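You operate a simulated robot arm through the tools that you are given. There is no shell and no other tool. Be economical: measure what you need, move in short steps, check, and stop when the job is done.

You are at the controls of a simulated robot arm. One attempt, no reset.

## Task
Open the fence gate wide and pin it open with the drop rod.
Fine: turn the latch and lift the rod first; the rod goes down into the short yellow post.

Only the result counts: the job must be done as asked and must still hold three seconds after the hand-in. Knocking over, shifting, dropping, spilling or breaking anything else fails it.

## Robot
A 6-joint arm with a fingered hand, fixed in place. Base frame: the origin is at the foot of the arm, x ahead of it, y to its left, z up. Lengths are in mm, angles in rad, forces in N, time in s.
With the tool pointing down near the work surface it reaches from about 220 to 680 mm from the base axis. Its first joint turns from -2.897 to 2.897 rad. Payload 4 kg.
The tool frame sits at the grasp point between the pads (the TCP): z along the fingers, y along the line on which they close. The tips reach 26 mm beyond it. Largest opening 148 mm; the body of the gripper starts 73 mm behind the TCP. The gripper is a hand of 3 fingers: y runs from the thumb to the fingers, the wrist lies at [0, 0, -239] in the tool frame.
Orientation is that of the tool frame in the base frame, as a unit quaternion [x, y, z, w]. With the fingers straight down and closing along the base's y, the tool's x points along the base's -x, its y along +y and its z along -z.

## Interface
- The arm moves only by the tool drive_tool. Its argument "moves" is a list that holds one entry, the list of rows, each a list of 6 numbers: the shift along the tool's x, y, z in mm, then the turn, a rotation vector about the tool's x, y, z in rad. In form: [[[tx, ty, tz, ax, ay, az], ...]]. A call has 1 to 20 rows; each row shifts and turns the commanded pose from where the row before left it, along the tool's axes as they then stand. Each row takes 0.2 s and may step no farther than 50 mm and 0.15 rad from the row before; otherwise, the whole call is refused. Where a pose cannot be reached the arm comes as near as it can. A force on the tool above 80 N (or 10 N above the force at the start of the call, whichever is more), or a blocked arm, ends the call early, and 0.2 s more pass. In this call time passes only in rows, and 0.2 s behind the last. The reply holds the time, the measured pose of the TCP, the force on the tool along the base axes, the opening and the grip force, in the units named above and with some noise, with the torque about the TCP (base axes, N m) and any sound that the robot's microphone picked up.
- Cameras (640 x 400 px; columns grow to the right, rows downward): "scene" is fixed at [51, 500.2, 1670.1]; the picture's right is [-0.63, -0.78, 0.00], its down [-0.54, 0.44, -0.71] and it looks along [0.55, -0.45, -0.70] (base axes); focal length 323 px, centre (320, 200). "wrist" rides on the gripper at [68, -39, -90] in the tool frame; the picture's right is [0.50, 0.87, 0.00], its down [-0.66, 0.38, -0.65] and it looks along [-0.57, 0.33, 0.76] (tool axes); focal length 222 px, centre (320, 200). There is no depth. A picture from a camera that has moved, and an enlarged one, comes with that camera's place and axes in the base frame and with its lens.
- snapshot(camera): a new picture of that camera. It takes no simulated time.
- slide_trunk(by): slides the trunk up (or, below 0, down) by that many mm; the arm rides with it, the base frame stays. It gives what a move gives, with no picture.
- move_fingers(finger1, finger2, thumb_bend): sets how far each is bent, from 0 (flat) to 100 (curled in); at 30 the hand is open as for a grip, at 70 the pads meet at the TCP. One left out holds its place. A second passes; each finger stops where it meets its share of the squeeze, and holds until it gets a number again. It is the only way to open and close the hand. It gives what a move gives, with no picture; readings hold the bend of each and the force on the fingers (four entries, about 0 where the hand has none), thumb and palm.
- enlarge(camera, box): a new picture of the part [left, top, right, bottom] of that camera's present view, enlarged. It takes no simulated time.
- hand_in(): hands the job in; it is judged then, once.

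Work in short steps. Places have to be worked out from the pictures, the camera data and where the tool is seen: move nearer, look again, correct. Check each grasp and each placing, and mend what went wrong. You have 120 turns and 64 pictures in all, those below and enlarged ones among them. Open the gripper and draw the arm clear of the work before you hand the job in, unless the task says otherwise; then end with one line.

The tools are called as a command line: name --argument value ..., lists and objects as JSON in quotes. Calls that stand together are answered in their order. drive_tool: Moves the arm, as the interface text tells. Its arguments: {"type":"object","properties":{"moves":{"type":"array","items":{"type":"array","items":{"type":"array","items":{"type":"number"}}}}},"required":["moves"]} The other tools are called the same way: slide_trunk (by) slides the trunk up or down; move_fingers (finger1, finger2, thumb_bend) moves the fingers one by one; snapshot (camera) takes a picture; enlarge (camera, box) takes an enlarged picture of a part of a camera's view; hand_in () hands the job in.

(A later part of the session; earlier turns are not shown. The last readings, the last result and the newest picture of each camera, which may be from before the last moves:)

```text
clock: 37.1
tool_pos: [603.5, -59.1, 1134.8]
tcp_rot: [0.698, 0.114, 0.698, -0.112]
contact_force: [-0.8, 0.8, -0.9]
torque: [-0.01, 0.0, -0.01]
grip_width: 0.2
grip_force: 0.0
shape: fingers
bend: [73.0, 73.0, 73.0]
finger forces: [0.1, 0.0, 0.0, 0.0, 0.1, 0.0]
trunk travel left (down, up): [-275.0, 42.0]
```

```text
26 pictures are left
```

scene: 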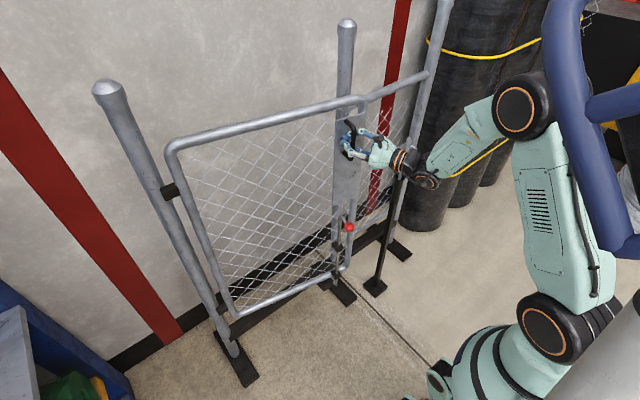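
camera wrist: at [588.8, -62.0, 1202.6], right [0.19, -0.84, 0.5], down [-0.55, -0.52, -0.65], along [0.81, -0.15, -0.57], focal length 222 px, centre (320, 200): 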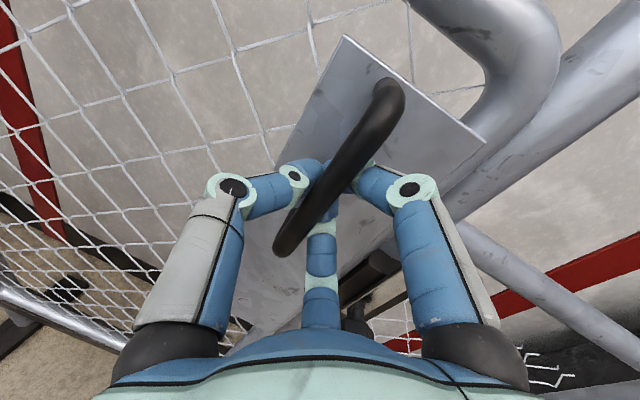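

The gate follows easily. I keep pulling along the arc.

drive_tool --moves '[[[0, -12, -17, 0.025, 0, 0], [0, -13, -16.5, 0.025, 0, 0], [0, -14, -15.5, 0.025, 0, 0], [0, -15, -14.5, 0.025, 0, 0], [0, -16, -13.5, 0.025, 0, 0], [0, -17, -12.5, 0.025, 0, 0], [0, -18, -11.5, 0.025, 0, 0]]]'

snapshot --camera "scene"

snapshot --camera "wrist"

```text
clock: 38.7
tool_pos: [470.6, 1.6, 1133.8]
tcp_rot: [0.685, 0.177, 0.685, -0.174]
contact_force: [4.1, 6.2, -2.9]
torque: [-0.04, 0.02, -0.07]
grip_width: 0.0
grip_force: 5.4
shape: fingers
bend: [73.0, 73.0, 71.0]
finger forces: [0.1, 0.0, 0.1, 0.1, 11.3, 0.0]
trunk travel left (down, up): [-275.0, 42.0]
```

```text
25 pictures are left
```

scene: 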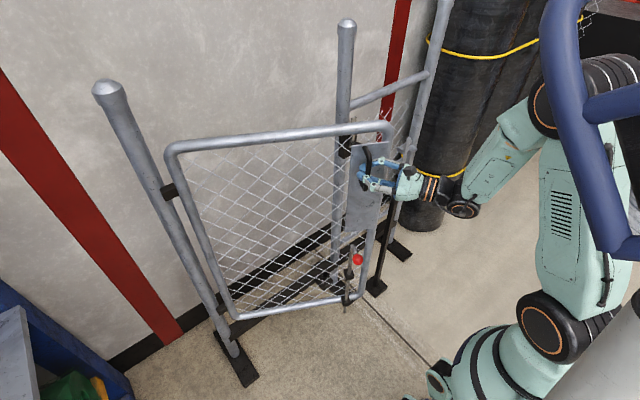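

```text
24 pictures are left
camera wrist: at [372.2, -7.7, 1203.0], right [0.41, -0.76, 0.5], down [-0.39, -0.65, -0.65], along [0.82, 0.07, -0.57], focal length 222 px, centre (320, 200)
```

wrist: 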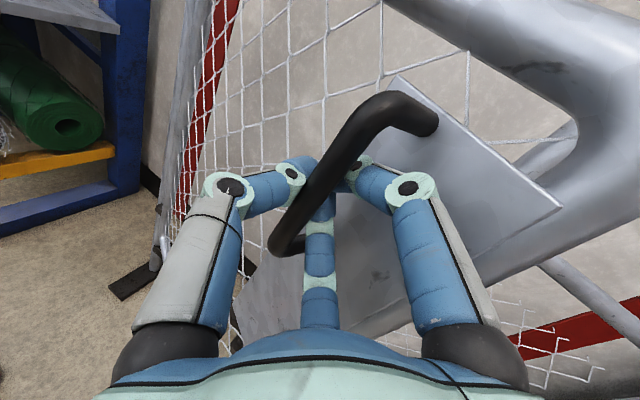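

The gate is open about 25°, and the rod stays up. My wrist is getting close to the base, so I release the handle, back out, and go around the free edge to push from the inside.

move_fingers --finger1 40 --finger2 40 --thumb_bend 40

drive_tool --moves '[[[0, 0, -25, 0, 0, 0], [0, 0, -30, 0, 0, 0], [0, 10, -30, 0, 0, 0], [0, 45, 0, 0, 0, 0], [0, 45, 0, 0, 0, 0], [0, 45, 0, 0, 0, 0], [0, 45, 10, 0, 0, 0]]]'

move_fingers --finger1 70 --finger2 70 --thumb_bend 70

snapshot --camera "scene"

```text
clock: 39.7
tool_pos: [470.3, -1.1, 1134.7]
tcp_rot: [0.686, 0.174, 0.686, -0.172]
contact_force: [0.6, -0.1, 1.2]
torque: [-0.01, -0.04, -0.01]
grip_width: 86.2
grip_force: 8.5
shape: fingers
bend: [47.0, 48.0, 40.0]
finger forces: [7.7, 9.1, 0.1, 0.0, 0.0, 0.0]
trunk travel left (down, up): [-275.0, 42.0]
```

```text
clock: 41.3
tool_pos: [502.7, -209.9, 1133.6]
tcp_rot: [0.686, 0.174, 0.685, -0.173]
contact_force: [0.0, 0.4, -0.6]
torque: [0.03, -0.02, 0.0]
grip_width: 94.9
grip_force: 0.1
shape: fingers
bend: [40.0, 40.0, 40.0]
finger forces: [0.0, 0.0, 0.0, 0.0, 0.1, 0.0]
out of reach, approached as far as the arm can: row 2, 3
trunk travel left (down, up): [-275.0, 42.0]
```

```text
clock: 42.3
tool_pos: [502.3, -208.4, 1133.4]
tcp_rot: [0.686, 0.175, 0.685, -0.172]
contact_force: [1.0, -1.1, 0.7]
torque: [0.02, 0.03, 0.02]
grip_width: 0.3
grip_force: 0.0
shape: fingers
bend: [69.0, 69.0, 70.0]
finger forces: [0.0, 0.1, 0.0, 0.1, 0.0, 0.0]
trunk travel left (down, up): [-275.0, 42.0]
```

```text
23 pictures are left
```

scene: 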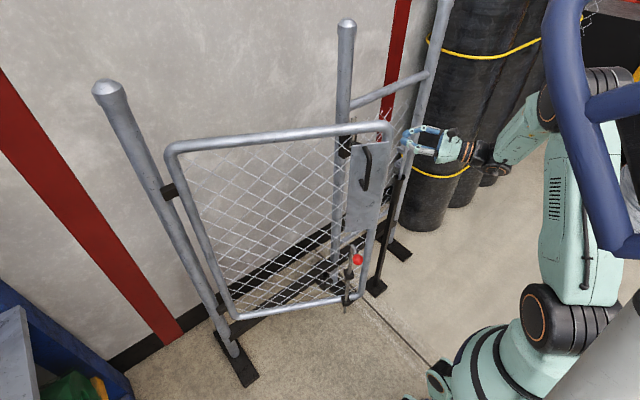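

Gate and rod are unchanged. I turn the hand to point mostly +y while moving to just outside the free edge on the inner side.

drive_tool --moves '[[[0, 2.1, 15.5, 0.13, 0, 0], [0, 4.1, 15.1, 0.13, 0, 0], [0, 6, 14.4, 0.13, 0, 0], [0, 7.8, 13.5, 0.13, 0, 0], [0, 9.5, 12.4, 0.13, 0, 0]]]'

snapshot --camera "wrist"

```text
clock: 43.5
tool_pos: [576.8, -181.1, 1135.5]
tcp_rot: [0.595, 0.384, 0.593, -0.383]
contact_force: [-0.4, 0.7, 1.6]
torque: [0.02, -0.01, 0.01]
grip_width: 0.1
grip_force: 0.0
shape: fingers
bend: [69.0, 69.0, 70.0]
finger forces: [0.0, 0.1, 0.1, 0.0, 0.0, 0.0]
trunk travel left (down, up): [-275.0, 42.0]
```

```text
22 pictures are left
camera wrist: at [504.0, -247.8, 1204.0], right [0.79, -0.35, 0.5], down [0.08, -0.75, -0.65], along [0.61, 0.55, -0.57], focal length 222 px, centre (320, 200)
```

wrist: 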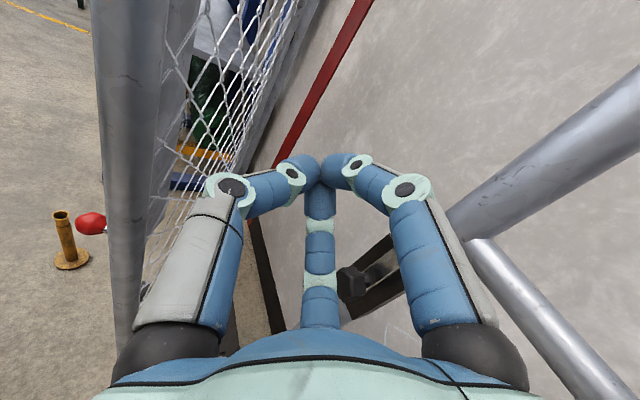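

I see the gate's stile just left of the hand, and the yellow post, whose base is at (273,434) with its top at z ≈ 300, below the raised rod tip. I advance past the free edge along the inner side.

drive_tool --moves '[[[0, -11, 28, 0, 0, 0], [0, -11, 28, 0, 0, 0], [0, -11, 28, 0, 0, 0]]]'

snapshot --camera "wrist"

```text
clock: 44.3
tool_pos: [580.5, -90.1, 1135.8]
tcp_rot: [0.594, 0.385, 0.593, -0.383]
contact_force: [0.2, -0.1, 0.4]
torque: [0.03, -0.01, 0.01]
grip_width: 0.1
grip_force: 0.1
shape: fingers
bend: [69.0, 69.0, 70.0]
finger forces: [0.1, 0.0, 0.0, 0.0, 0.0, 0.1]
trunk travel left (down, up): [-275.0, 42.0]
```

```text
21 pictures are left
camera wrist: at [508.1, -156.5, 1203.8], right [0.79, -0.35, 0.5], down [0.08, -0.75, -0.65], along [0.61, 0.55, -0.57], focal length 222 px, centre (320, 200)
```

wrist: 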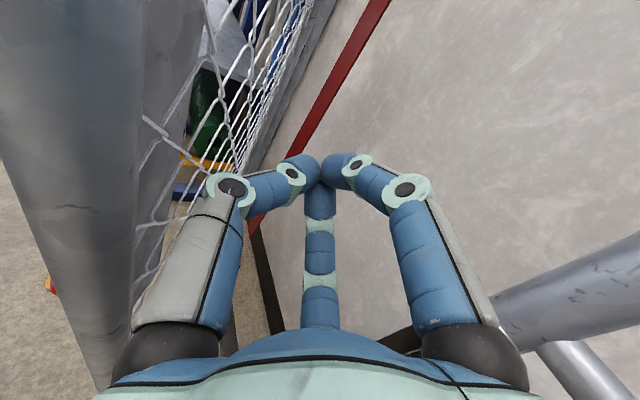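

Clear passage. I go 20 mm deeper, then sweep the hand around the hinge, pushing the stile with the thumb side.

drive_tool --moves '[[[0, 8, 20, 0, 0, 0], [0, -26.9, -2.5, -0.05, 0, 0], [0, -26.9, -2.5, -0.05, 0, 0], [0, -26.9, -2.5, -0.05, 0, 0], [0, -26.9, -2.5, -0.05, 0, 0], [0, -26.9, -2.5, -0.05, 0, 0], [0, -26.9, -2.5, -0.05, 0, 0], [0, -26.9, -2.5, -0.05, 0, 0]]]'

snapshot --camera "scene"

snapshot --camera "wrist"

```text
clock: 46.1
tool_pos: [426.9, 11.8, 1134.2]
tcp_rot: [0.652, 0.275, 0.652, -0.272]
contact_force: [-0.6, -0.1, -0.3]
torque: [-0.01, -0.01, 0.01]
grip_width: 0.3
grip_force: 0.1
shape: fingers
bend: [69.0, 69.0, 70.0]
finger forces: [0.0, 0.1, 0.0, 0.1, 0.0, 0.0]
trunk travel left (down, up): [-275.0, 42.0]
```

```text
20 pictures are left
```

scene: 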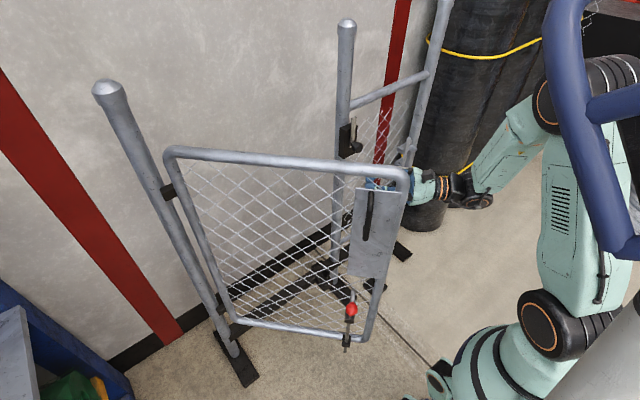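

```text
19 pictures are left
camera wrist: at [337.2, -24.8, 1202.2], right [0.62, -0.6, 0.5], down [-0.19, -0.73, -0.65], along [0.76, 0.31, -0.57], focal length 222 px, centre (320, 200)
```

wrist: 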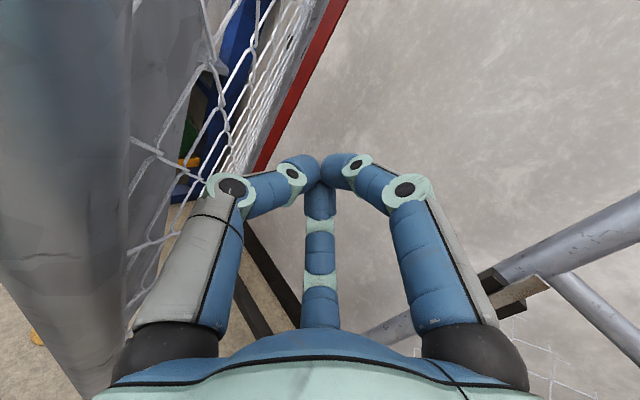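

The gate is about 45° open. To keep the wrist away from the base I turn the hand toward +y and continue pushing with the fingertips on the plate.

drive_tool --moves '[[[0, 3.7, -0.5, 0.13, 0, 0], [0, 3.7, -0.5, 0.13, 0, 0], [0, 3.7, -0.5, 0.13, 0, 0], [0, 3.7, -0.5, 0.13, 0, 0], [0, 3.7, -0.5, 0.13, 0, 0], [0, 3.7, -0.5, 0.13, 0, 0], [0, 0, 0, 0.1, 0, 0]]]'

snapshot --camera "wrist"

```text
clock: 47.7
tool_pos: [447.2, -2.4, 1134.0]
tcp_rot: [0.474, 0.527, 0.471, -0.525]
contact_force: [-0.2, -0.2, 1.0]
torque: [0.0, 0.0, 0.02]
grip_width: 0.0
grip_force: 0.1
shape: fingers
bend: [69.0, 69.0, 70.0]
finger forces: [0.0, 0.0, 0.0, 0.0, 0.0, 0.0]
trunk travel left (down, up): [-275.0, 42.0]
```

```text
18 pictures are left
camera wrist: at [419.2, -95.7, 1202.9], right [0.86, 0.1, 0.5], down [0.45, -0.61, -0.65], along [0.24, 0.79, -0.57], focal length 222 px, centre (320, 200)
```

wrist: 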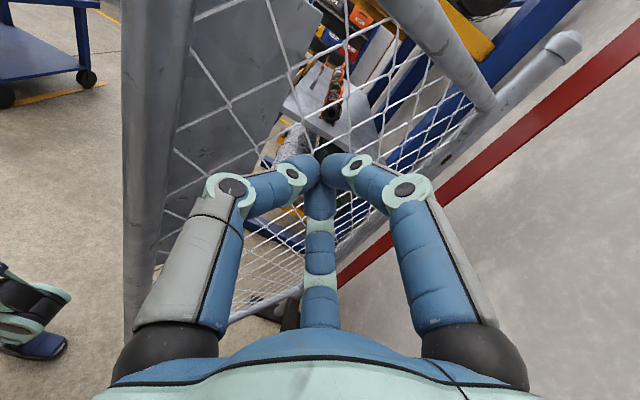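

The fingers face the mesh just right of the plate. I shift left to the plate and push along the arc.

drive_tool --moves '[[[0, -26, 0, 0, 0, 0], [0, -15.2, 22.6, 0, 0, 0], [0, -15.2, 22.6, 0, 0, 0], [0, -15.2, 22.6, 0, 0, 0], [0, -14.8, 23, 0, 0, 0], [0, -14.8, 23, 0, 0, 0], [0, -14.8, 23, 0, 0, 0]]]'

snapshot --camera "wrist"

snapshot --camera "scene"

```text
clock: 49.3
tool_pos: [316.9, 121.9, 1135.5]
tcp_rot: [0.473, 0.528, 0.472, -0.525]
contact_force: [-0.6, -0.1, -0.3]
torque: [-0.02, 0.01, 0.01]
grip_width: 0.3
grip_force: 0.0
shape: fingers
bend: [69.0, 69.0, 70.0]
finger forces: [0.0, 0.1, 0.0, 0.0, 0.0, 0.1]
trunk travel left (down, up): [-275.0, 42.0]
```

```text
17 pictures are left
camera wrist: at [287.0, 28.5, 1204.2], right [0.86, 0.09, 0.5], down [0.45, -0.61, -0.65], along [0.25, 0.79, -0.57], focal length 222 px, centre (320, 200)
```

wrist: 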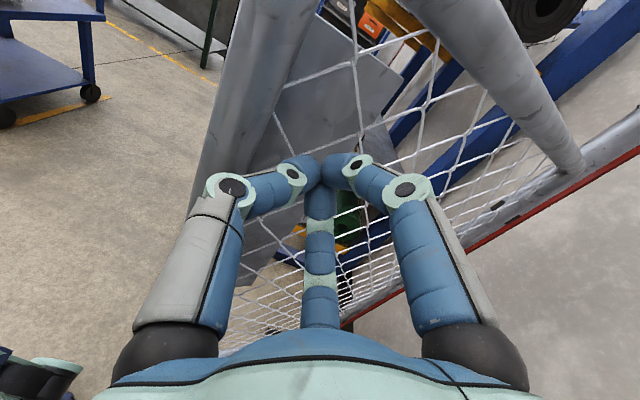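

```text
16 pictures are left
```

scene: 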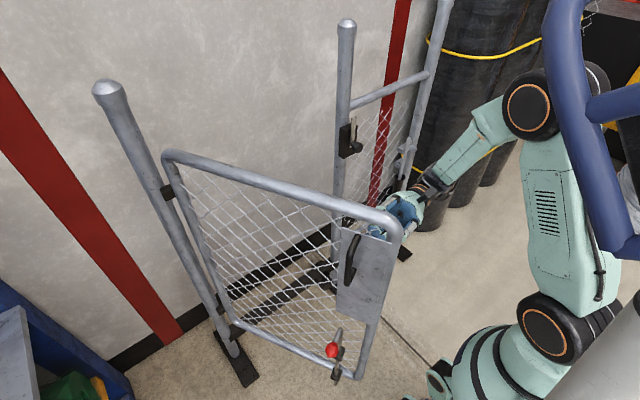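

The gate is near 60°. I keep pushing to about 75° and then check against the yellow post.

drive_tool --moves '[[[0, -10, 26, 0.03, 0, 0], [0, -9.5, 26, 0.03, 0, 0], [0, -9, 26, 0.03, 0, 0], [0, -5, 26, 0.03, 0, 0], [0, -4, 26, 0.03, 0, 0]]]'

snapshot --camera "wrist"

snapshot --camera "scene"

```text
clock: 50.5
tool_pos: [257.4, 245.4, 1134.0]
tcp_rot: [0.433, 0.561, 0.431, -0.559]
contact_force: [0.1, 0.0, 0.0]
torque: [-0.03, 0.01, 0.01]
grip_width: 0.2
grip_force: 0.1
shape: fingers
bend: [69.0, 69.0, 70.0]
finger forces: [0.0, 0.1, 0.0, 0.1, 0.0, 0.0]
trunk travel left (down, up): [-275.0, 42.0]
```

```text
15 pictures are left
camera wrist: at [242.7, 149.0, 1202.6], right [0.84, 0.22, 0.5], down [0.53, -0.54, -0.65], along [0.12, 0.81, -0.57], focal length 222 px, centre (320, 200)
```

wrist: 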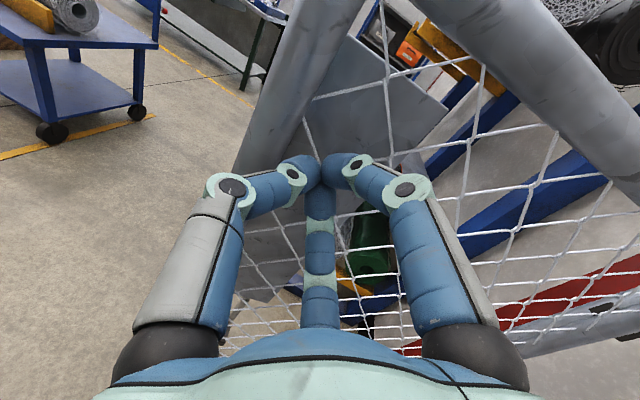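

```text
14 pictures are left
```

scene: 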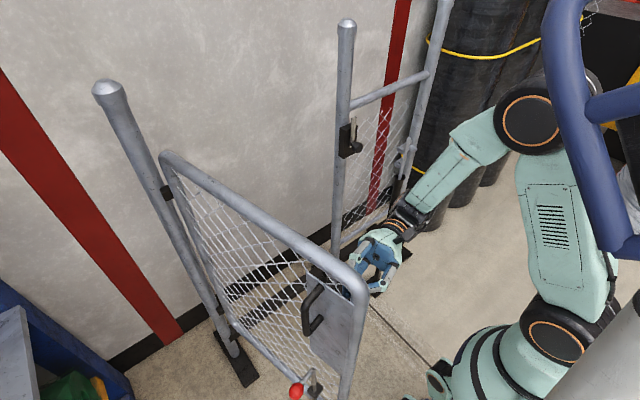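

From the scene, the ball is at ≈(261,401), which means about 72° open; the rod must go ~85 mm further, to about 82°. I push to about 80°.

drive_tool --moves '[[[0, -1, 19, 0, 0, 0], [0, -1, 19, 0, 0, 0], [0, -1, 19, 0, 0, 0], [0, 0, 18, 0, 0, 0]]]'

snapshot --camera "wrist"

```text
clock: 51.5
tool_pos: [235.9, 316.4, 1132.9]
tcp_rot: [0.433, 0.56, 0.432, -0.559]
contact_force: [0.9, 0.1, 0.0]
torque: [-0.01, 0.0, 0.03]
grip_width: 0.0
grip_force: 0.0
shape: fingers
bend: [69.0, 69.0, 70.0]
finger forces: [0.0, 0.0, 0.0, 0.0, 0.0, 0.0]
trunk travel left (down, up): [-275.0, 42.0]
```

```text
13 pictures are left
camera wrist: at [221.9, 219.9, 1201.8], right [0.84, 0.22, 0.5], down [0.53, -0.54, -0.65], along [0.12, 0.81, -0.57], focal length 222 px, centre (320, 200)
```

wrist: 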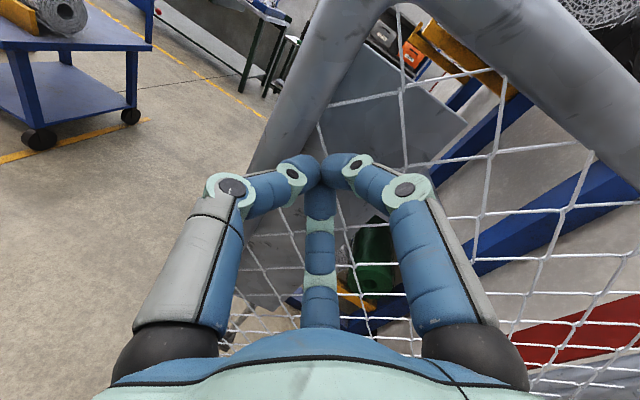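

The gate should be near 80°. Now I back the hand away from the gate and pitch it down to vertical, to get around the free end to the ball side.

drive_tool --moves '[[[0, 0, -33, 0, 0, 0], [0, 0, -33, 0, 0, 0], [0, 0, -33, 0, 0, 0], [0, 0, 0, 0, -0.15, 0], [0, 0, 0, 0, -0.15, 0], [0, 0, 0, 0, -0.15, 0], [0, 0, 0, 0, -0.15, 0], [0, 0, 0, 0, -0.15, 0], [0, 0, 0, 0, -0.15, 0], [0, 0, 0, 0, -0.15, 0], [0, 0, 0, 0, -0.15, 0], [0, 0, 0, 0, -0.15, 0], [0, 0, 0, 0, -0.15, 0]]]'

```text
clock: 54.3
tool_pos: [262.5, 221.6, 1134.9]
tcp_rot: [0.611, 0.791, 0.021, -0.026]
contact_force: [0.0, -0.9, -0.9]
torque: [0.02, 0.03, 0.0]
grip_width: 0.0
grip_force: 0.1
shape: fingers
bend: [69.0, 69.0, 70.0]
finger forces: [0.1, 0.0, 0.0, 0.1, 0.0, 0.0]
trunk travel left (down, up): [-275.0, 42.0]
```

Vertical now. I move the hand around the free end (x ≈ 95), yawing it to heading +x and lowering a little.

drive_tool --moves '[[[10.4, -31.8, 0, 0, 0, 0], [10.4, -31.8, 0, 0, 0, 0], [10.4, -31.8, 0, 0, 0, 0], [10.4, -31.8, 0, 0, 0, 0], [10.4, -31.8, 0, 0, 0, 0], [16.5, 4.2, 10, 0, 0, 0.14], [16.9, 1.9, 10, 0, 0, 0.14], [17, -0.5, 10, 0, 0, 0.14], [16.8, -2.9, 10, 0, 0, 0.14], [16.2, -5.2, 10, 0, 0, 0.14], [15.3, -7.4, 10, 0, 0, 0.14], [14.1, -9.5, 10, 0, 0, 0.14], [12.7, -11.3, 10, 0, 0, 0.14], [11, -13, 10, 0, 0, 0.14], [9, -14.4, 10, 0, 0, 0.14], [6.9, -15.5, 10, 0, 0, 0.14], [4.7, -16.3, 10, 0, 0, 0.14], [2.4, -16.8, 10, 0, 0, 0.14]]]'

move_fingers --finger1 30 --finger2 30 --thumb_bend 30

snapshot --camera "wrist"

```text
clock: 57.5
tool_pos: [101.3, 408.2, 1121.4]
tcp_rot: [0.972, 0.207, 0.037, -0.109]
contact_force: [-0.5, -0.7, 0.5]
torque: [-0.02, -0.01, 0.01]
grip_width: 0.0
grip_force: 0.1
shape: fingers
bend: [69.0, 69.0, 70.0]
finger forces: [0.1, 0.1, 0.0, 0.0, 0.0, 0.0]
trunk travel left (down, up): [-275.0, 42.0]
stopped in row 16: the arm was blocked; the commanded pose is now the measured one
```

```text
clock: 58.5
tool_pos: [100.3, 409.1, 1121.5]
tcp_rot: [0.972, 0.207, 0.036, -0.109]
contact_force: [-5.2, -0.4, -0.6]
torque: [0.01, 0.11, -0.02]
grip_width: 117.5
grip_force: 3.2
shape: fingers
bend: [36.0, 30.0, 30.0]
finger forces: [6.3, 0.1, 0.0, 0.0, 0.0, 0.1]
trunk travel left (down, up): [-275.0, 42.0]
```

```text
12 pictures are left
camera wrist: at [144.9, 449.6, 1225.3], right [0.81, -0.57, -0.11], down [-0.46, -0.74, 0.49], along [-0.36, -0.34, -0.87], focal length 222 px, centre (320, 200)
```

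wrist: 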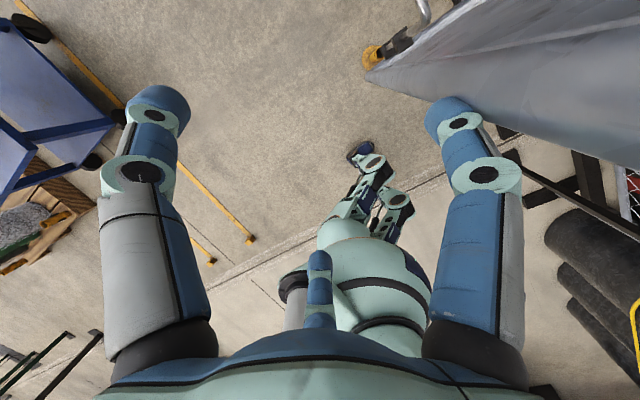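

The arm stopped; the right finger lightly touches the gate edge. In view I already see the yellow post top and rod just past the gate's edge. I shift slightly away (−x, +y) to clear.

drive_tool --moves '[[[-20, -15, 1, 0, 0, 0], [-2, -22, 4, 0, 0, 0], [5, -30, 5, 0, 0, 0]]]'

enlarge --camera "wrist" --box '[300, 0, 540, 150]'

```text
clock: 59.5
tool_pos: [74.4, 443.2, 1161.1]
tcp_rot: [0.97, 0.189, 0.05, -0.141]
contact_force: [0.5, -0.7, 0.1]
torque: [-0.02, 0.01, -0.01]
grip_width: 126.9
grip_force: 0.0
shape: fingers
bend: [30.0, 30.0, 30.0]
finger forces: [0.1, 0.0, 0.1, 0.0, 0.0, 0.0]
trunk travel left (down, up): [-275.0, 42.0]
stopped in row 3: the arm was blocked; the commanded pose is now the measured one
```

```text
2.67 times, centred on (420, 75) of wrist
camera zoom: at [118.4, 475.6, 1266.8], right [0.79, -0.59, -0.14], down [-0.49, -0.76, 0.43], along [-0.36, -0.27, -0.89], focal length 592 px, centre (53, 533)
```

zoom: 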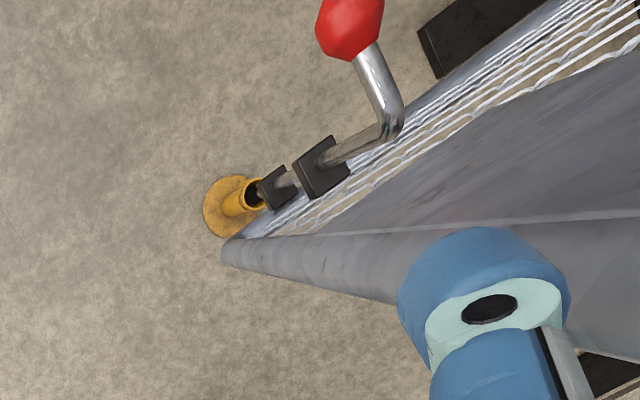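

Very useful view: the rod appears almost directly above the post. I zoom in more to judge the alignment.

enlarge --camera "wrist" --box '[370, 50, 434, 90]'

```text
10.00 times, centred on (402, 70) of wrist
camera zoom: at [118.4, 475.6, 1266.8], right [0.79, -0.59, -0.14], down [-0.49, -0.76, 0.43], along [-0.36, -0.27, -0.89], focal length 2221 px, centre (-500, 1500)
```

zoom: 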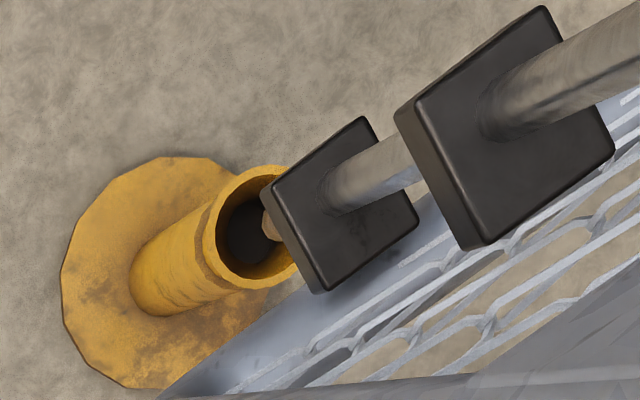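

Rod tip and post hole are aligned within about 3 mm, so the gate angle is right. The arm cannot lower further in this posture, so I lower the trunk to bring the hand down beside the ball.

slide_trunk --by -200

```text
clock: 61.7
tool_pos: [74.7, 440.4, 956.2]
tcp_rot: [0.972, 0.189, 0.05, -0.134]
contact_force: [0.3, -0.4, 0.2]
torque: [0.02, -0.01, -0.01]
grip_width: 126.5
grip_force: 0.0
shape: fingers
bend: [30.0, 30.0, 30.0]
finger forces: [0.0, 0.1, 0.0, 0.0, 0.0, 0.0]
trunk travel left (down, up): [-75.0, 242.0]
```

I close the fingers into a fist and test moving in +y, turning the roll back a bit to ease the wrist.

move_fingers --finger1 70 --finger2 70 --thumb_bend 70

drive_tool --moves '[[[10.6, -26.9, 8.4, 0, 0, -0.12], [10.6, -26.9, 8.4, 0, 0, -0.12], [0, 0, 0, 0, 0, -0.12]]]'

```text
clock: 62.7
tool_pos: [74.4, 442.6, 955.3]
tcp_rot: [0.971, 0.189, 0.048, -0.136]
contact_force: [-1.0, -0.3, 0.4]
torque: [0.0, -0.03, 0.0]
grip_width: 0.1
grip_force: 0.1
shape: fingers
bend: [69.0, 69.0, 70.0]
finger forces: [0.1, 0.0, 0.1, 0.0, 0.1, 0.0]
trunk travel left (down, up): [-75.0, 242.0]
```

```text
clock: 63.3
tool_pos: [78.3, 432.3, 945.3]
tcp_rot: [0.947, 0.298, 0.056, -0.103]
contact_force: [0.3, 0.4, 0.4]
torque: [-0.01, 0.0, -0.01]
grip_width: 0.2
grip_force: 0.0
shape: fingers
bend: [69.0, 69.0, 70.0]
finger forces: [0.0, 0.0, 0.0, 0.1, 0.0, 0.0]
trunk travel left (down, up): [-75.0, 242.0]
stopped in row 3: the arm was blocked; the commanded pose is now the measured one
```

Still blocked toward +y. I take a scene picture to see the arm's posture.

snapshot --camera "scene"

```text
9 pictures are left
```

scene: 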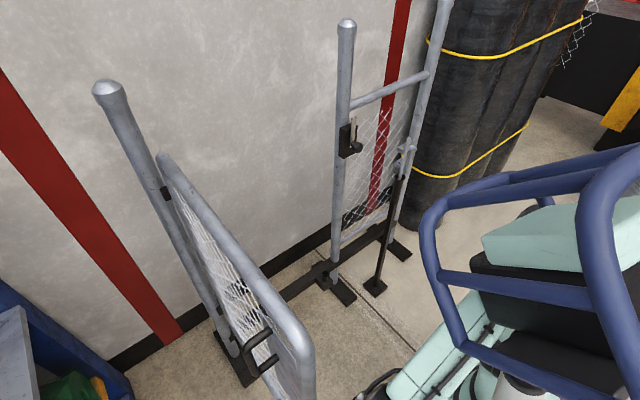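

The arm itself is off-picture. The block looks like an azimuth limit near 80°, so I move outward along +x+y instead, staying clear of the plate and the gate end.

drive_tool --moves '[[[17.4, -3.6, 3.6, 0, 0, 0], [17.4, -3.6, 3.6, 0, 0, 0], [17.4, -3.6, 3.6, 0, 0, 0]]]'

```text
clock: 64.3
tool_pos: [126.6, 457.2, 991.5]
tcp_rot: [0.945, 0.283, 0.077, -0.143]
contact_force: [-0.4, -0.8, 0.1]
torque: [-0.01, 0.02, -0.02]
grip_width: 0.1
grip_force: 0.0
shape: fingers
bend: [69.0, 69.0, 70.0]
finger forces: [0.0, 0.0, 0.0, 0.0, 0.1, 0.0]
trunk travel left (down, up): [-75.0, 242.0]
stopped in row 3: the arm was blocked; the commanded pose is now the measured one
```

The tool keeps being tilted and lifted, which suggests a wrist-roll limit rather than an obstacle. I unroll the hand counter-clockwise to free it.

drive_tool --moves '[[[0, 0, 0, 0, 0, -0.15], [0, 0, 0, 0, 0, -0.15], [0, 0, 0, 0, 0, -0.15], [0, 0, 0, 0, 0, -0.15], [0, 0, 0, 0, 0, -0.15], [0, 0, 0, 0, 0, -0.15], [0, 0, 0, 0, 0, -0.15], [0, 0, 0, 0, 0, -0.15]]]'

snapshot --camera "wrist"

```text
clock: 66.1
tool_pos: [125.0, 457.4, 993.0]
tcp_rot: [0.619, 0.768, 0.147, -0.074]
contact_force: [1.0, 0.1, 0.3]
torque: [0.01, -0.02, 0.03]
grip_width: 0.1
grip_force: 0.0
shape: fingers
bend: [69.0, 69.0, 70.0]
finger forces: [0.0, 0.0, 0.0, 0.0, 0.0, 0.0]
trunk travel left (down, up): [-75.0, 242.0]
```

```text
8 pictures are left
camera wrist: at [66.7, 484.8, 1093.1], right [0.73, 0.63, 0.26], down [0.47, -0.74, 0.48], along [0.49, -0.22, -0.84], focal length 222 px, centre (320, 200)
```

wrist: 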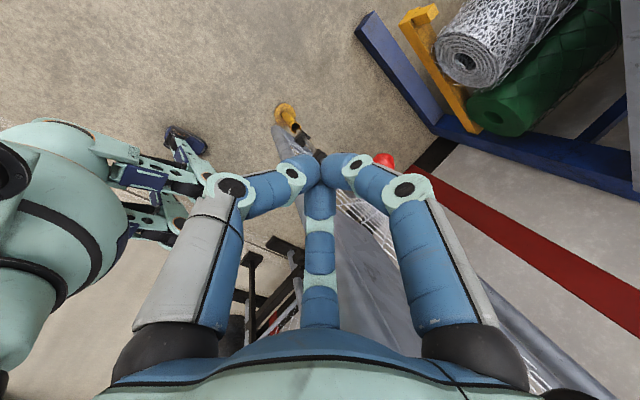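

The roll is freed. The ball is at about (262,508,825) from this view. I try moving outward in +y now.

drive_tool --moves '[[[21.7, 4.5, 7.4, 0, 0, 0], [21.7, 4.5, 7.4, 0, 0, 0], [21.7, 4.5, 7.4, 0, 0, 0]]]'

```text
clock: 66.9
tool_pos: [140.4, 459.1, 1009.1]
tcp_rot: [0.636, 0.754, 0.149, -0.071]
contact_force: [-0.3, 0.5, -0.3]
torque: [-0.02, 0.01, 0.01]
grip_width: 0.0
grip_force: 0.1
shape: fingers
bend: [69.0, 70.0, 70.0]
finger forces: [0.1, 0.0, 0.0, 0.1, 0.1, 0.1]
trunk travel left (down, up): [-75.0, 242.0]
stopped in row 3: the arm was blocked; the commanded pose is now the measured one
```

Still blocked in +y near the same y. I test by going further to −x first and then +y.

drive_tool --moves '[[[5, -29, -2.5, 0, 0, 0], [5, -29, -2.5, 0, 0, 0], [5, -29, -2.5, 0, 0, 0], [20, 3, 6.5, 0, 0, 0], [20, 3, 6.5, 0, 0, 0]]]'

snapshot --camera "scene"

```text
clock: 67.8
tool_pos: [131.6, 437.9, 987.3]
tcp_rot: [0.698, 0.702, 0.136, -0.042]
contact_force: [0.9, 0.3, 0.3]
torque: [0.01, -0.01, -0.01]
grip_width: 0.0
grip_force: 0.0
shape: fingers
bend: [69.0, 70.0, 70.0]
finger forces: [0.1, 0.1, 0.1, 0.2, 0.0, 0.1]
trunk travel left (down, up): [-75.0, 242.0]
stopped in row 4: the arm was blocked; the commanded pose is now the measured one
```

```text
7 pictures are left
```

scene: 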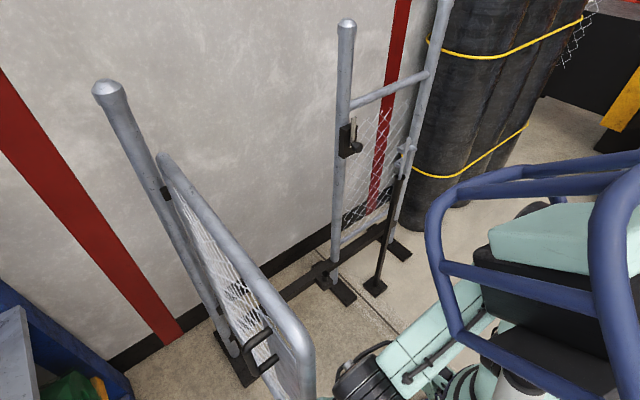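

The arm has reached its turning limit on that side, so I change plan: from the inner side, reach under the gate's bottom rail and draw the rod's lower end down by hand. I return around the free end first.

drive_tool --moves '[[[-32, -7.6, -7, 0.022, -0.042, 0], [-32, -7.6, -6, 0.022, -0.042, 0], [-32, -7.6, -5, 0.022, -0.042, 0], [-33, -7.6, -3, 0.022, -0.042, 0], [-33, -7.6, -2, 0.022, -0.042, 0], [-33, -7.6, 0, 0.022, -0.042, 0], [-7, 30, 0, 0, 0, 0], [-7, 30, 0, 0, 0, 0], [-7, 30, 0, 0, 0, 0], [-4, 30, 0, 0, 0, 0], [0, 30, 0, 0, 0, 0], [0, 30, 0, 0, 0, 0]]]'

```text
clock: 70.4
tool_pos: [264.0, 224.2, 979.5]
tcp_rot: [0.702, 0.712, 0.005, -0.003]
contact_force: [-0.2, -1.1, 0.7]
torque: [0.01, -0.02, 0.0]
grip_width: 0.0
grip_force: 0.1
shape: fingers
bend: [69.0, 70.0, 70.0]
finger forces: [0.0, 0.0, 0.0, 0.0, 0.0, 0.0]
trunk travel left (down, up): [-75.0, 242.0]
```

Back on the inner side with a vertical tool at (264,224,979). I lower the trunk fully and bring the hand down.

slide_trunk --by -75

drive_tool --moves '[[[-6, 3, 40, 0, 0, 0], [-6, 3, 40, 0, 0, 0], [-6, 3, 40, 0, 0, 0], [-6, 3, 40, 0, 0, 0], [-6, 3, 40, 0, 0, 0], [-6, 3, 40, 0, 0, 0], [-6, 3, 40, 0, 0, 0], [-6, 3, 40, 0, 0, 0], [-6, 3, 40, 0, 0, 0], [-6, 3, 40, 0, 0, 0], [-6, 3, 40, 0, 0, 0]]]'

```text
clock: 71.5
tool_pos: [263.2, 223.4, 905.9]
tcp_rot: [0.702, 0.712, 0.006, -0.002]
contact_force: [-0.2, -0.1, 0.0]
torque: [0.01, 0.0, 0.0]
grip_width: 0.0
grip_force: 0.0
shape: fingers
bend: [69.0, 70.0, 70.0]
finger forces: [0.0, 0.0, 0.1, 0.0, 0.1, 0.0]
trunk travel left (down, up): [0.0, 317.0]
```

```text
clock: 73.9
tool_pos: [298.6, 163.3, 465.2]
tcp_rot: [0.703, 0.711, 0.005, -0.004]
contact_force: [0.3, 0.8, 0.5]
torque: [-0.02, 0.01, 0.0]
grip_width: 0.1
grip_force: 0.1
shape: fingers
bend: [69.0, 70.0, 70.0]
finger forces: [0.1, 0.1, 0.1, 0.0, 0.0, 0.0]
trunk travel left (down, up): [0.0, 317.0]
```

Reach is good here. I pitch the hand up to horizontal (pointing +y) while moving gently forward and down, then look.

drive_tool --moves '[[[0, 0, 12, 0, 0.15, 0], [0, 0, 12, 0, 0.15, 0], [0, 0, 12, 0, 0.15, 0], [0, 0, 12, 0, 0.15, 0], [0, 0, 12, 0, 0.15, 0], [0, 0, 12, 0, 0.15, 0], [0, 0, 12, 0, 0.15, 0], [0, 0, 12, 0, 0.15, 0], [0, 0, 12, 0, 0.15, 0], [0, 0, 12, 0, 0.15, 0], [0, 0, 0, 0, 0.07, 0]]]'

move_fingers --finger1 30 --finger2 30 --thumb_bend 30

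snapshot --camera "wrist"

```text
clock: 76.3
tool_pos: [272.9, 232.5, 383.5]
tcp_rot: [0.525, 0.503, 0.456, -0.513]
contact_force: [-0.1, 0.3, 0.2]
torque: [0.03, -0.02, 0.02]
grip_width: 0.1
grip_force: 0.0
shape: fingers
bend: [69.0, 70.0, 70.0]
finger forces: [0.1, 0.1, 0.0, 0.0, 0.0, 0.1]
out of reach, approached as far as the arm can: row 1, 2
trunk travel left (down, up): [0.0, 317.0]
```

```text
clock: 77.3
tool_pos: [271.2, 232.3, 383.3]
tcp_rot: [0.527, 0.502, 0.457, -0.511]
contact_force: [-0.7, 0.5, -0.9]
torque: [0.0, 0.01, 0.02]
grip_width: 126.6
grip_force: 0.1
shape: fingers
bend: [30.0, 30.0, 30.0]
finger forces: [0.1, 0.0, 0.1, 0.0, 0.0, 0.0]
trunk travel left (down, up): [0.0, 317.0]
```

```text
6 pictures are left
camera wrist: at [242.7, 145.0, 459.7], right [0.9, 0.05, 0.43], down [0.35, -0.68, -0.64], along [0.26, 0.73, -0.63], focal length 222 px, centre (320, 200)
```

wrist: 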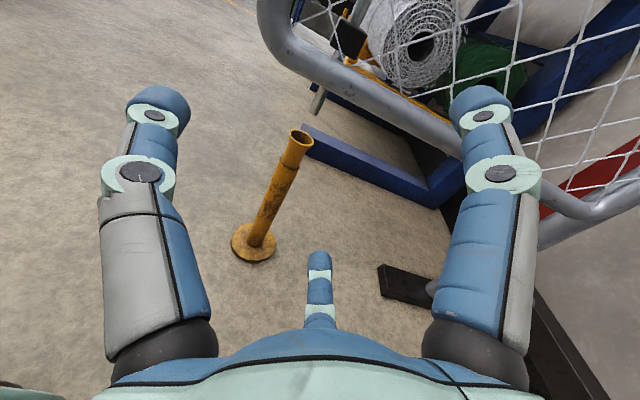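

Clear view: the rod tip (z≈345) hangs right over the yellow post (z≈300). I'll pinch the rod with two fingers from the sides, under the rail, thumb tucked away below: roll the hand a quarter turn, pitch slightly up, and shape the fingers.

drive_tool --moves '[[[0, 0, 0, 0, 0, -0.15], [0, 0, 0, 0, 0, -0.15], [0, 0, 0, 0, 0, -0.15], [0, 0, 0, 0, 0, -0.15], [0, 0, 0, 0, 0, -0.15], [0, 0, 0, 0, 0, -0.15], [0, 0, 0, 0, 0, -0.15], [0, 0, 0, 0, 0, -0.15], [0, 0, 0, 0, 0, -0.15], [0, 0, 0, 0, 0, -0.15], [0, 0, 0, -0.1, 0, 0], [0, 0, 0, -0.1, 0, 0], [0, 0, 0, -0.1, 0, 0]]]'

move_fingers --finger1 52 --finger2 52 --thumb_bend 100

snapshot --camera "wrist"

```text
clock: 80.1
tool_pos: [272.7, 230.5, 382.9]
tcp_rot: [0.052, 0.616, 0.784, -0.054]
contact_force: [0.5, -0.8, 0.6]
torque: [0.01, -0.06, -0.01]
grip_width: 126.7
grip_force: 0.1
shape: fingers
bend: [30.0, 30.0, 30.0]
finger forces: [0.1, 0.0, 0.0, 0.1, 0.0, 0.1]
trunk travel left (down, up): [0.0, 317.0]
```

```text
clock: 81.1
tool_pos: [272.3, 231.3, 382.4]
tcp_rot: [0.053, 0.616, 0.784, -0.055]
contact_force: [-0.8, 0.1, -0.2]
torque: [0.01, -0.02, -0.01]
grip_width: 47.9
grip_force: 0.0
shape: fingers
bend: [52.0, 52.0, 100.0]
finger forces: [0.1, 0.1, 0.1, 0.0, 0.1, 0.0]
trunk travel left (down, up): [0.0, 317.0]
```

```text
5 pictures are left
camera wrist: at [198.7, 151.3, 335.4], right [-0.36, -0.21, 0.91], down [0.7, -0.71, 0.11], along [0.62, 0.67, 0.41], focal length 222 px, centre (320, 200)
```

wrist: 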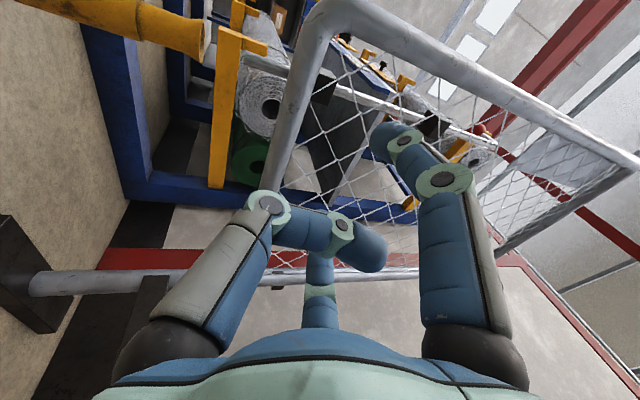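

I zoom on the rod tip, post and rail in this view to fix the pinch point.

enlarge --camera "wrist" --box '[180, 10, 340, 110]'

```text
4.00 times, centred on (260, 60) of wrist
camera zoom: at [198.7, 151.3, 335.4], right [-0.36, -0.21, 0.91], down [0.7, -0.71, 0.11], along [0.62, 0.67, 0.41], focal length 888 px, centre (560, 760)
```

zoom: 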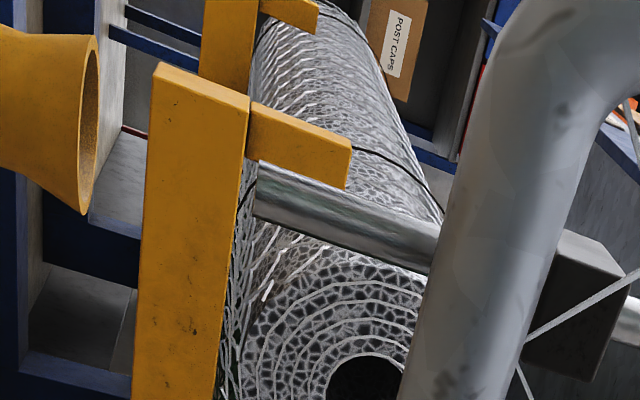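

Rod tip at ≈(273,452,343), centred over the flared post mouth (270,450,300); rail underside ≈385. I level the hand, correct its roll, and drop to z ≈ 347 for the approach under the rail.

drive_tool --moves '[[[0, 0, 0, 0.12, 0, -0.08], [0, 0, 0, 0.115, 0, -0.075], [0, -18, 30, 0, 0, 0], [0, -17, 35, 0, 0, 0], [0, 0, 35, 0, 0, 0]]]'

```text
clock: 82.3
tool_pos: [271.0, 332.2, 346.5]
tcp_rot: [-0.002, 0.706, 0.708, -0.001]
contact_force: [-0.7, 0.4, 0.6]
torque: [-0.01, 0.0, 0.0]
grip_width: 48.0
grip_force: 0.1
shape: fingers
bend: [52.0, 52.0, 100.0]
finger forces: [0.0, 0.0, 0.0, 0.0, 0.0, 0.0]
trunk travel left (down, up): [0.0, 317.0]
```

Levelled exactly. I advance 98 mm under the rail toward the rod.

drive_tool --moves '[[[-2, 0, 30, 0, 0, 0], [0, 0, 30, 0, 0, 0], [0, 0, 20, 0, 0, 0], [0, 0, 18, 0, 0, 0]]]'

snapshot --camera "wrist"

```text
clock: 83.3
tool_pos: [273.9, 427.8, 347.9]
tcp_rot: [-0.001, 0.707, 0.707, -0.001]
contact_force: [-0.5, -12.0, -13.0]
torque: [0.86, 0.05, -0.11]
grip_width: 56.6
grip_force: 8.2
shape: fingers
bend: [52.0, 52.0, 100.0]
finger forces: [0.0, 0.1, 0.0, 0.1, 17.3, 0.0]
trunk travel left (down, up): [0.0, 317.0]
```

```text
3 pictures are left
camera wrist: at [207.5, 337.9, 310.0], right [-0.5, 0.0, 0.87], down [0.66, -0.65, 0.38], along [0.56, 0.76, 0.33], focal length 222 px, centre (320, 200)
```

wrist: 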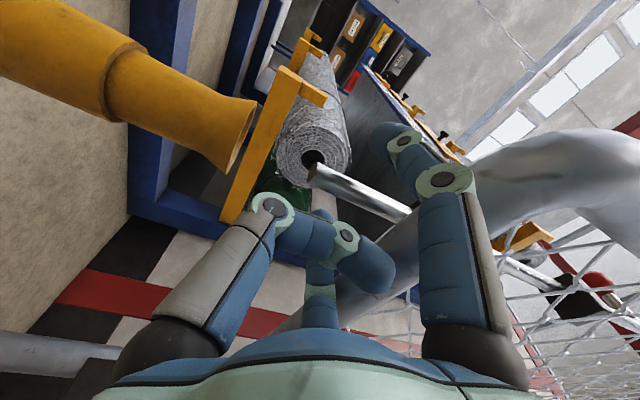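

The curled thumb's tip presses on the rail's underside; the rod is right in front at the fingertips. I back off a bit, relax the thumb slightly, and raise to catch more of the rod.

drive_tool --moves '[[[0, -4, -20, 0, 0, 0]]]'

move_fingers --thumb_bend 84 --finger1 54 --finger2 54

drive_tool --moves '[[[0, 6, 8, 0, 0, 0], [0, 5, 8, 0, 0, 0], [0, 0, 6, 0, 0, 0]]]'

```text
clock: 83.7
tool_pos: [273.0, 409.6, 346.0]
tcp_rot: [-0.002, 0.705, 0.709, -0.001]
contact_force: [-0.4, 0.0, 0.8]
torque: [0.03, 0.01, -0.04]
grip_width: 48.1
grip_force: 0.1
shape: fingers
bend: [52.0, 52.0, 100.0]
finger forces: [0.0, 0.1, 0.0, 0.0, 0.0, 0.0]
trunk travel left (down, up): [0.0, 317.0]
```

```text
clock: 84.7
tool_pos: [274.0, 408.4, 343.7]
tcp_rot: [-0.002, 0.706, 0.708, 0.0]
contact_force: [0.5, -0.2, 0.0]
torque: [0.02, 0.02, -0.02]
grip_width: 26.2
grip_force: 0.0
shape: fingers
bend: [54.0, 54.0, 84.0]
finger forces: [0.0, 0.1, 0.1, 0.1, 0.1, 0.0]
trunk travel left (down, up): [0.0, 317.0]
```

```text
clock: 85.5
tool_pos: [273.1, 430.3, 354.1]
tcp_rot: [-0.001, 0.708, 0.707, -0.001]
contact_force: [-2.4, -12.2, -29.2]
torque: [1.14, -0.12, -0.05]
grip_width: 27.3
grip_force: 16.7
shape: fingers
bend: [56.0, 56.0, 86.0]
finger forces: [13.8, 14.2, 0.1, 0.1, 5.2, 0.0]
trunk travel left (down, up): [0.0, 317.0]
```

Now the knuckles touch the rail's underside (limit height ≈350). I lower 5 mm and pinch.

drive_tool --moves '[[[0, -5, 0, 0, 0, 0]]]'

move_fingers --finger1 78 --finger2 78

```text
clock: 85.9
tool_pos: [274.2, 431.9, 352.0]
tcp_rot: [-0.003, 0.705, 0.709, 0.0]
contact_force: [-2.0, -5.1, -8.6]
torque: [0.4, 0.01, -0.1]
grip_width: 28.4
grip_force: 6.2
shape: fingers
bend: [54.0, 55.0, 86.0]
finger forces: [4.3, 5.4, 0.0, 0.0, 3.6, 0.1]
trunk travel left (down, up): [0.0, 317.0]
```

```text
clock: 86.9
tool_pos: [273.7, 431.5, 351.4]
tcp_rot: [-0.002, 0.706, 0.708, 0.0]
contact_force: [0.0, 1.8, 3.5]
torque: [0.24, 0.06, 0.06]
grip_width: 13.7
grip_force: 12.1
shape: fingers
bend: [66.0, 73.0, 87.0]
finger forces: [8.3, 8.0, 0.0, 0.0, 8.4, 0.1]
trunk travel left (down, up): [0.0, 317.0]
```

The fingers stopped at ~8 N each on the rod. I pull down gently.

drive_tool --moves '[[[0, -6, 0, 0, 0, 0], [0, -6, 0, 0, 0, 0], [0, -6, 0, 0, 0, 0]]]'

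enlarge --camera "wrist" --box '[200, 60, 480, 300]'

```text
clock: 87.7
tool_pos: [273.4, 431.9, 332.9]
tcp_rot: [-0.003, 0.706, 0.708, -0.001]
contact_force: [-3.2, -0.2, 0.6]
torque: [0.26, -0.08, 0.07]
grip_width: 14.4
grip_force: 12.6
shape: fingers
bend: [71.0, 74.0, 87.0]
finger forces: [8.0, 7.4, 0.0, 0.0, 9.3, 0.0]
trunk travel left (down, up): [0.0, 317.0]
```

```text
1.67 times, centred on (340, 180) of wrist
camera zoom: at [206.6, 341.4, 294.1], right [-0.5, -0.01, 0.87], down [0.66, -0.65, 0.38], along [0.56, 0.76, 0.33], focal length 370 px, centre (287, 233)
```

zoom: 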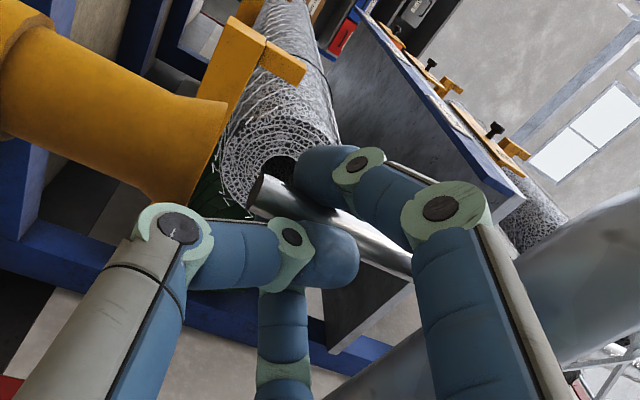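

The rod is gripped and moved down ~19 mm with the hand; its tip is now at ≈324. I keep pulling in small steps watching forces.

drive_tool --moves '[[[0, -6, 0, 0, 0, 0], [0, -6, 0, 0, 0, 0]]]'

```text
clock: 88.3
tool_pos: [273.7, 430.4, 318.8]
tcp_rot: [-0.004, 0.706, 0.708, 0.0]
contact_force: [-3.5, 1.4, 0.7]
torque: [0.22, -0.04, 0.08]
grip_width: 14.7
grip_force: 12.1
shape: fingers
bend: [71.0, 74.0, 87.0]
finger forces: [8.2, 7.2, 0.0, 0.0, 8.4, 0.1]
trunk travel left (down, up): [0.0, 317.0]
```

Forces are steady. A few mm more, then I open, go up along the rod, and re-grip higher.

drive_tool --moves '[[[0, -4, 0, 0, 0, 0]]]'

move_fingers --finger1 54 --finger2 54

drive_tool --moves '[[[0, 12, 0, 0, 0, 0], [0, 12, 0, 0, 0, 0], [0, 11, 0, 0, 0, 0]]]'

move_fingers --finger1 80 --finger2 80

```text
clock: 88.7
tool_pos: [273.5, 431.1, 316.2]
tcp_rot: [-0.002, 0.706, 0.708, 0.0]
contact_force: [-3.0, 0.3, -0.1]
torque: [0.21, -0.01, 0.03]
grip_width: 14.9
grip_force: 11.6
shape: fingers
bend: [71.0, 74.0, 87.0]
finger forces: [7.9, 7.3, 0.1, 0.0, 9.2, 0.0]
trunk travel left (down, up): [0.0, 317.0]
```

```text
clock: 89.7
tool_pos: [273.7, 431.4, 317.5]
tcp_rot: [-0.002, 0.705, 0.709, -0.001]
contact_force: [2.5, -7.0, 0.5]
torque: [0.01, 0.05, 0.02]
grip_width: 26.8
grip_force: 3.3
shape: fingers
bend: [54.0, 54.0, 86.0]
finger forces: [0.0, 0.0, 0.0, 0.0, 6.4, 0.0]
trunk travel left (down, up): [0.0, 317.0]
```

```text
clock: 90.5
tool_pos: [273.5, 431.8, 351.7]
tcp_rot: [-0.002, 0.707, 0.708, -0.001]
contact_force: [2.1, -4.8, -10.7]
torque: [0.32, 0.03, 0.09]
grip_width: 26.7
grip_force: 6.4
shape: fingers
bend: [55.0, 55.0, 86.0]
finger forces: [4.2, 4.0, 0.0, 0.0, 4.3, 0.0]
trunk travel left (down, up): [0.0, 317.0]
```

```text
clock: 91.5
tool_pos: [272.9, 431.5, 351.6]
tcp_rot: [-0.003, 0.706, 0.708, -0.001]
contact_force: [-4.6, 1.7, 0.3]
torque: [0.22, -0.05, 0.03]
grip_width: 14.7
grip_force: 13.5
shape: fingers
bend: [71.0, 73.0, 87.0]
finger forces: [9.3, 8.5, 0.0, 0.1, 8.6, 0.0]
trunk travel left (down, up): [0.0, 317.0]
```

Re-gripped at 352. Pull down again by 35 mm.

drive_tool --moves '[[[0, -6, 0, 0, 0, 0], [0, -6, 0, 0, 0, 0], [0, -6, 0, 0, 0, 0], [0, -6, 0, 0, 0, 0], [0, -6, 0, 0, 0, 0], [0, -5, 0, 0, 0, 0]]]'

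enlarge --camera "wrist" --box '[200, 60, 480, 300]'

```text
clock: 92.9
tool_pos: [274.9, 432.3, 317.1]
tcp_rot: [-0.003, 0.706, 0.708, -0.002]
contact_force: [-6.6, 0.2, 0.0]
torque: [0.19, -0.07, 0.11]
grip_width: 15.8
grip_force: 12.3
shape: fingers
bend: [71.0, 74.0, 87.0]
finger forces: [8.9, 7.4, 0.0, 0.1, 8.3, 0.1]
trunk travel left (down, up): [0.0, 317.0]
```

```text
1.67 times, centred on (340, 180) of wrist
camera zoom: at [207.3, 340.9, 278.2], right [-0.5, -0.01, 0.86], down [0.66, -0.65, 0.38], along [0.56, 0.76, 0.33], focal length 370 px, centre (287, 233)
```

zoom: 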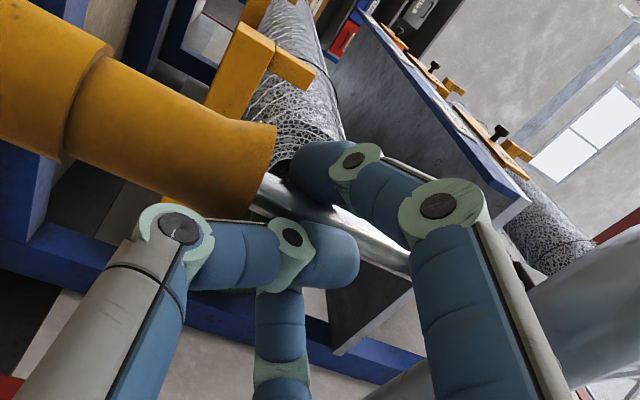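

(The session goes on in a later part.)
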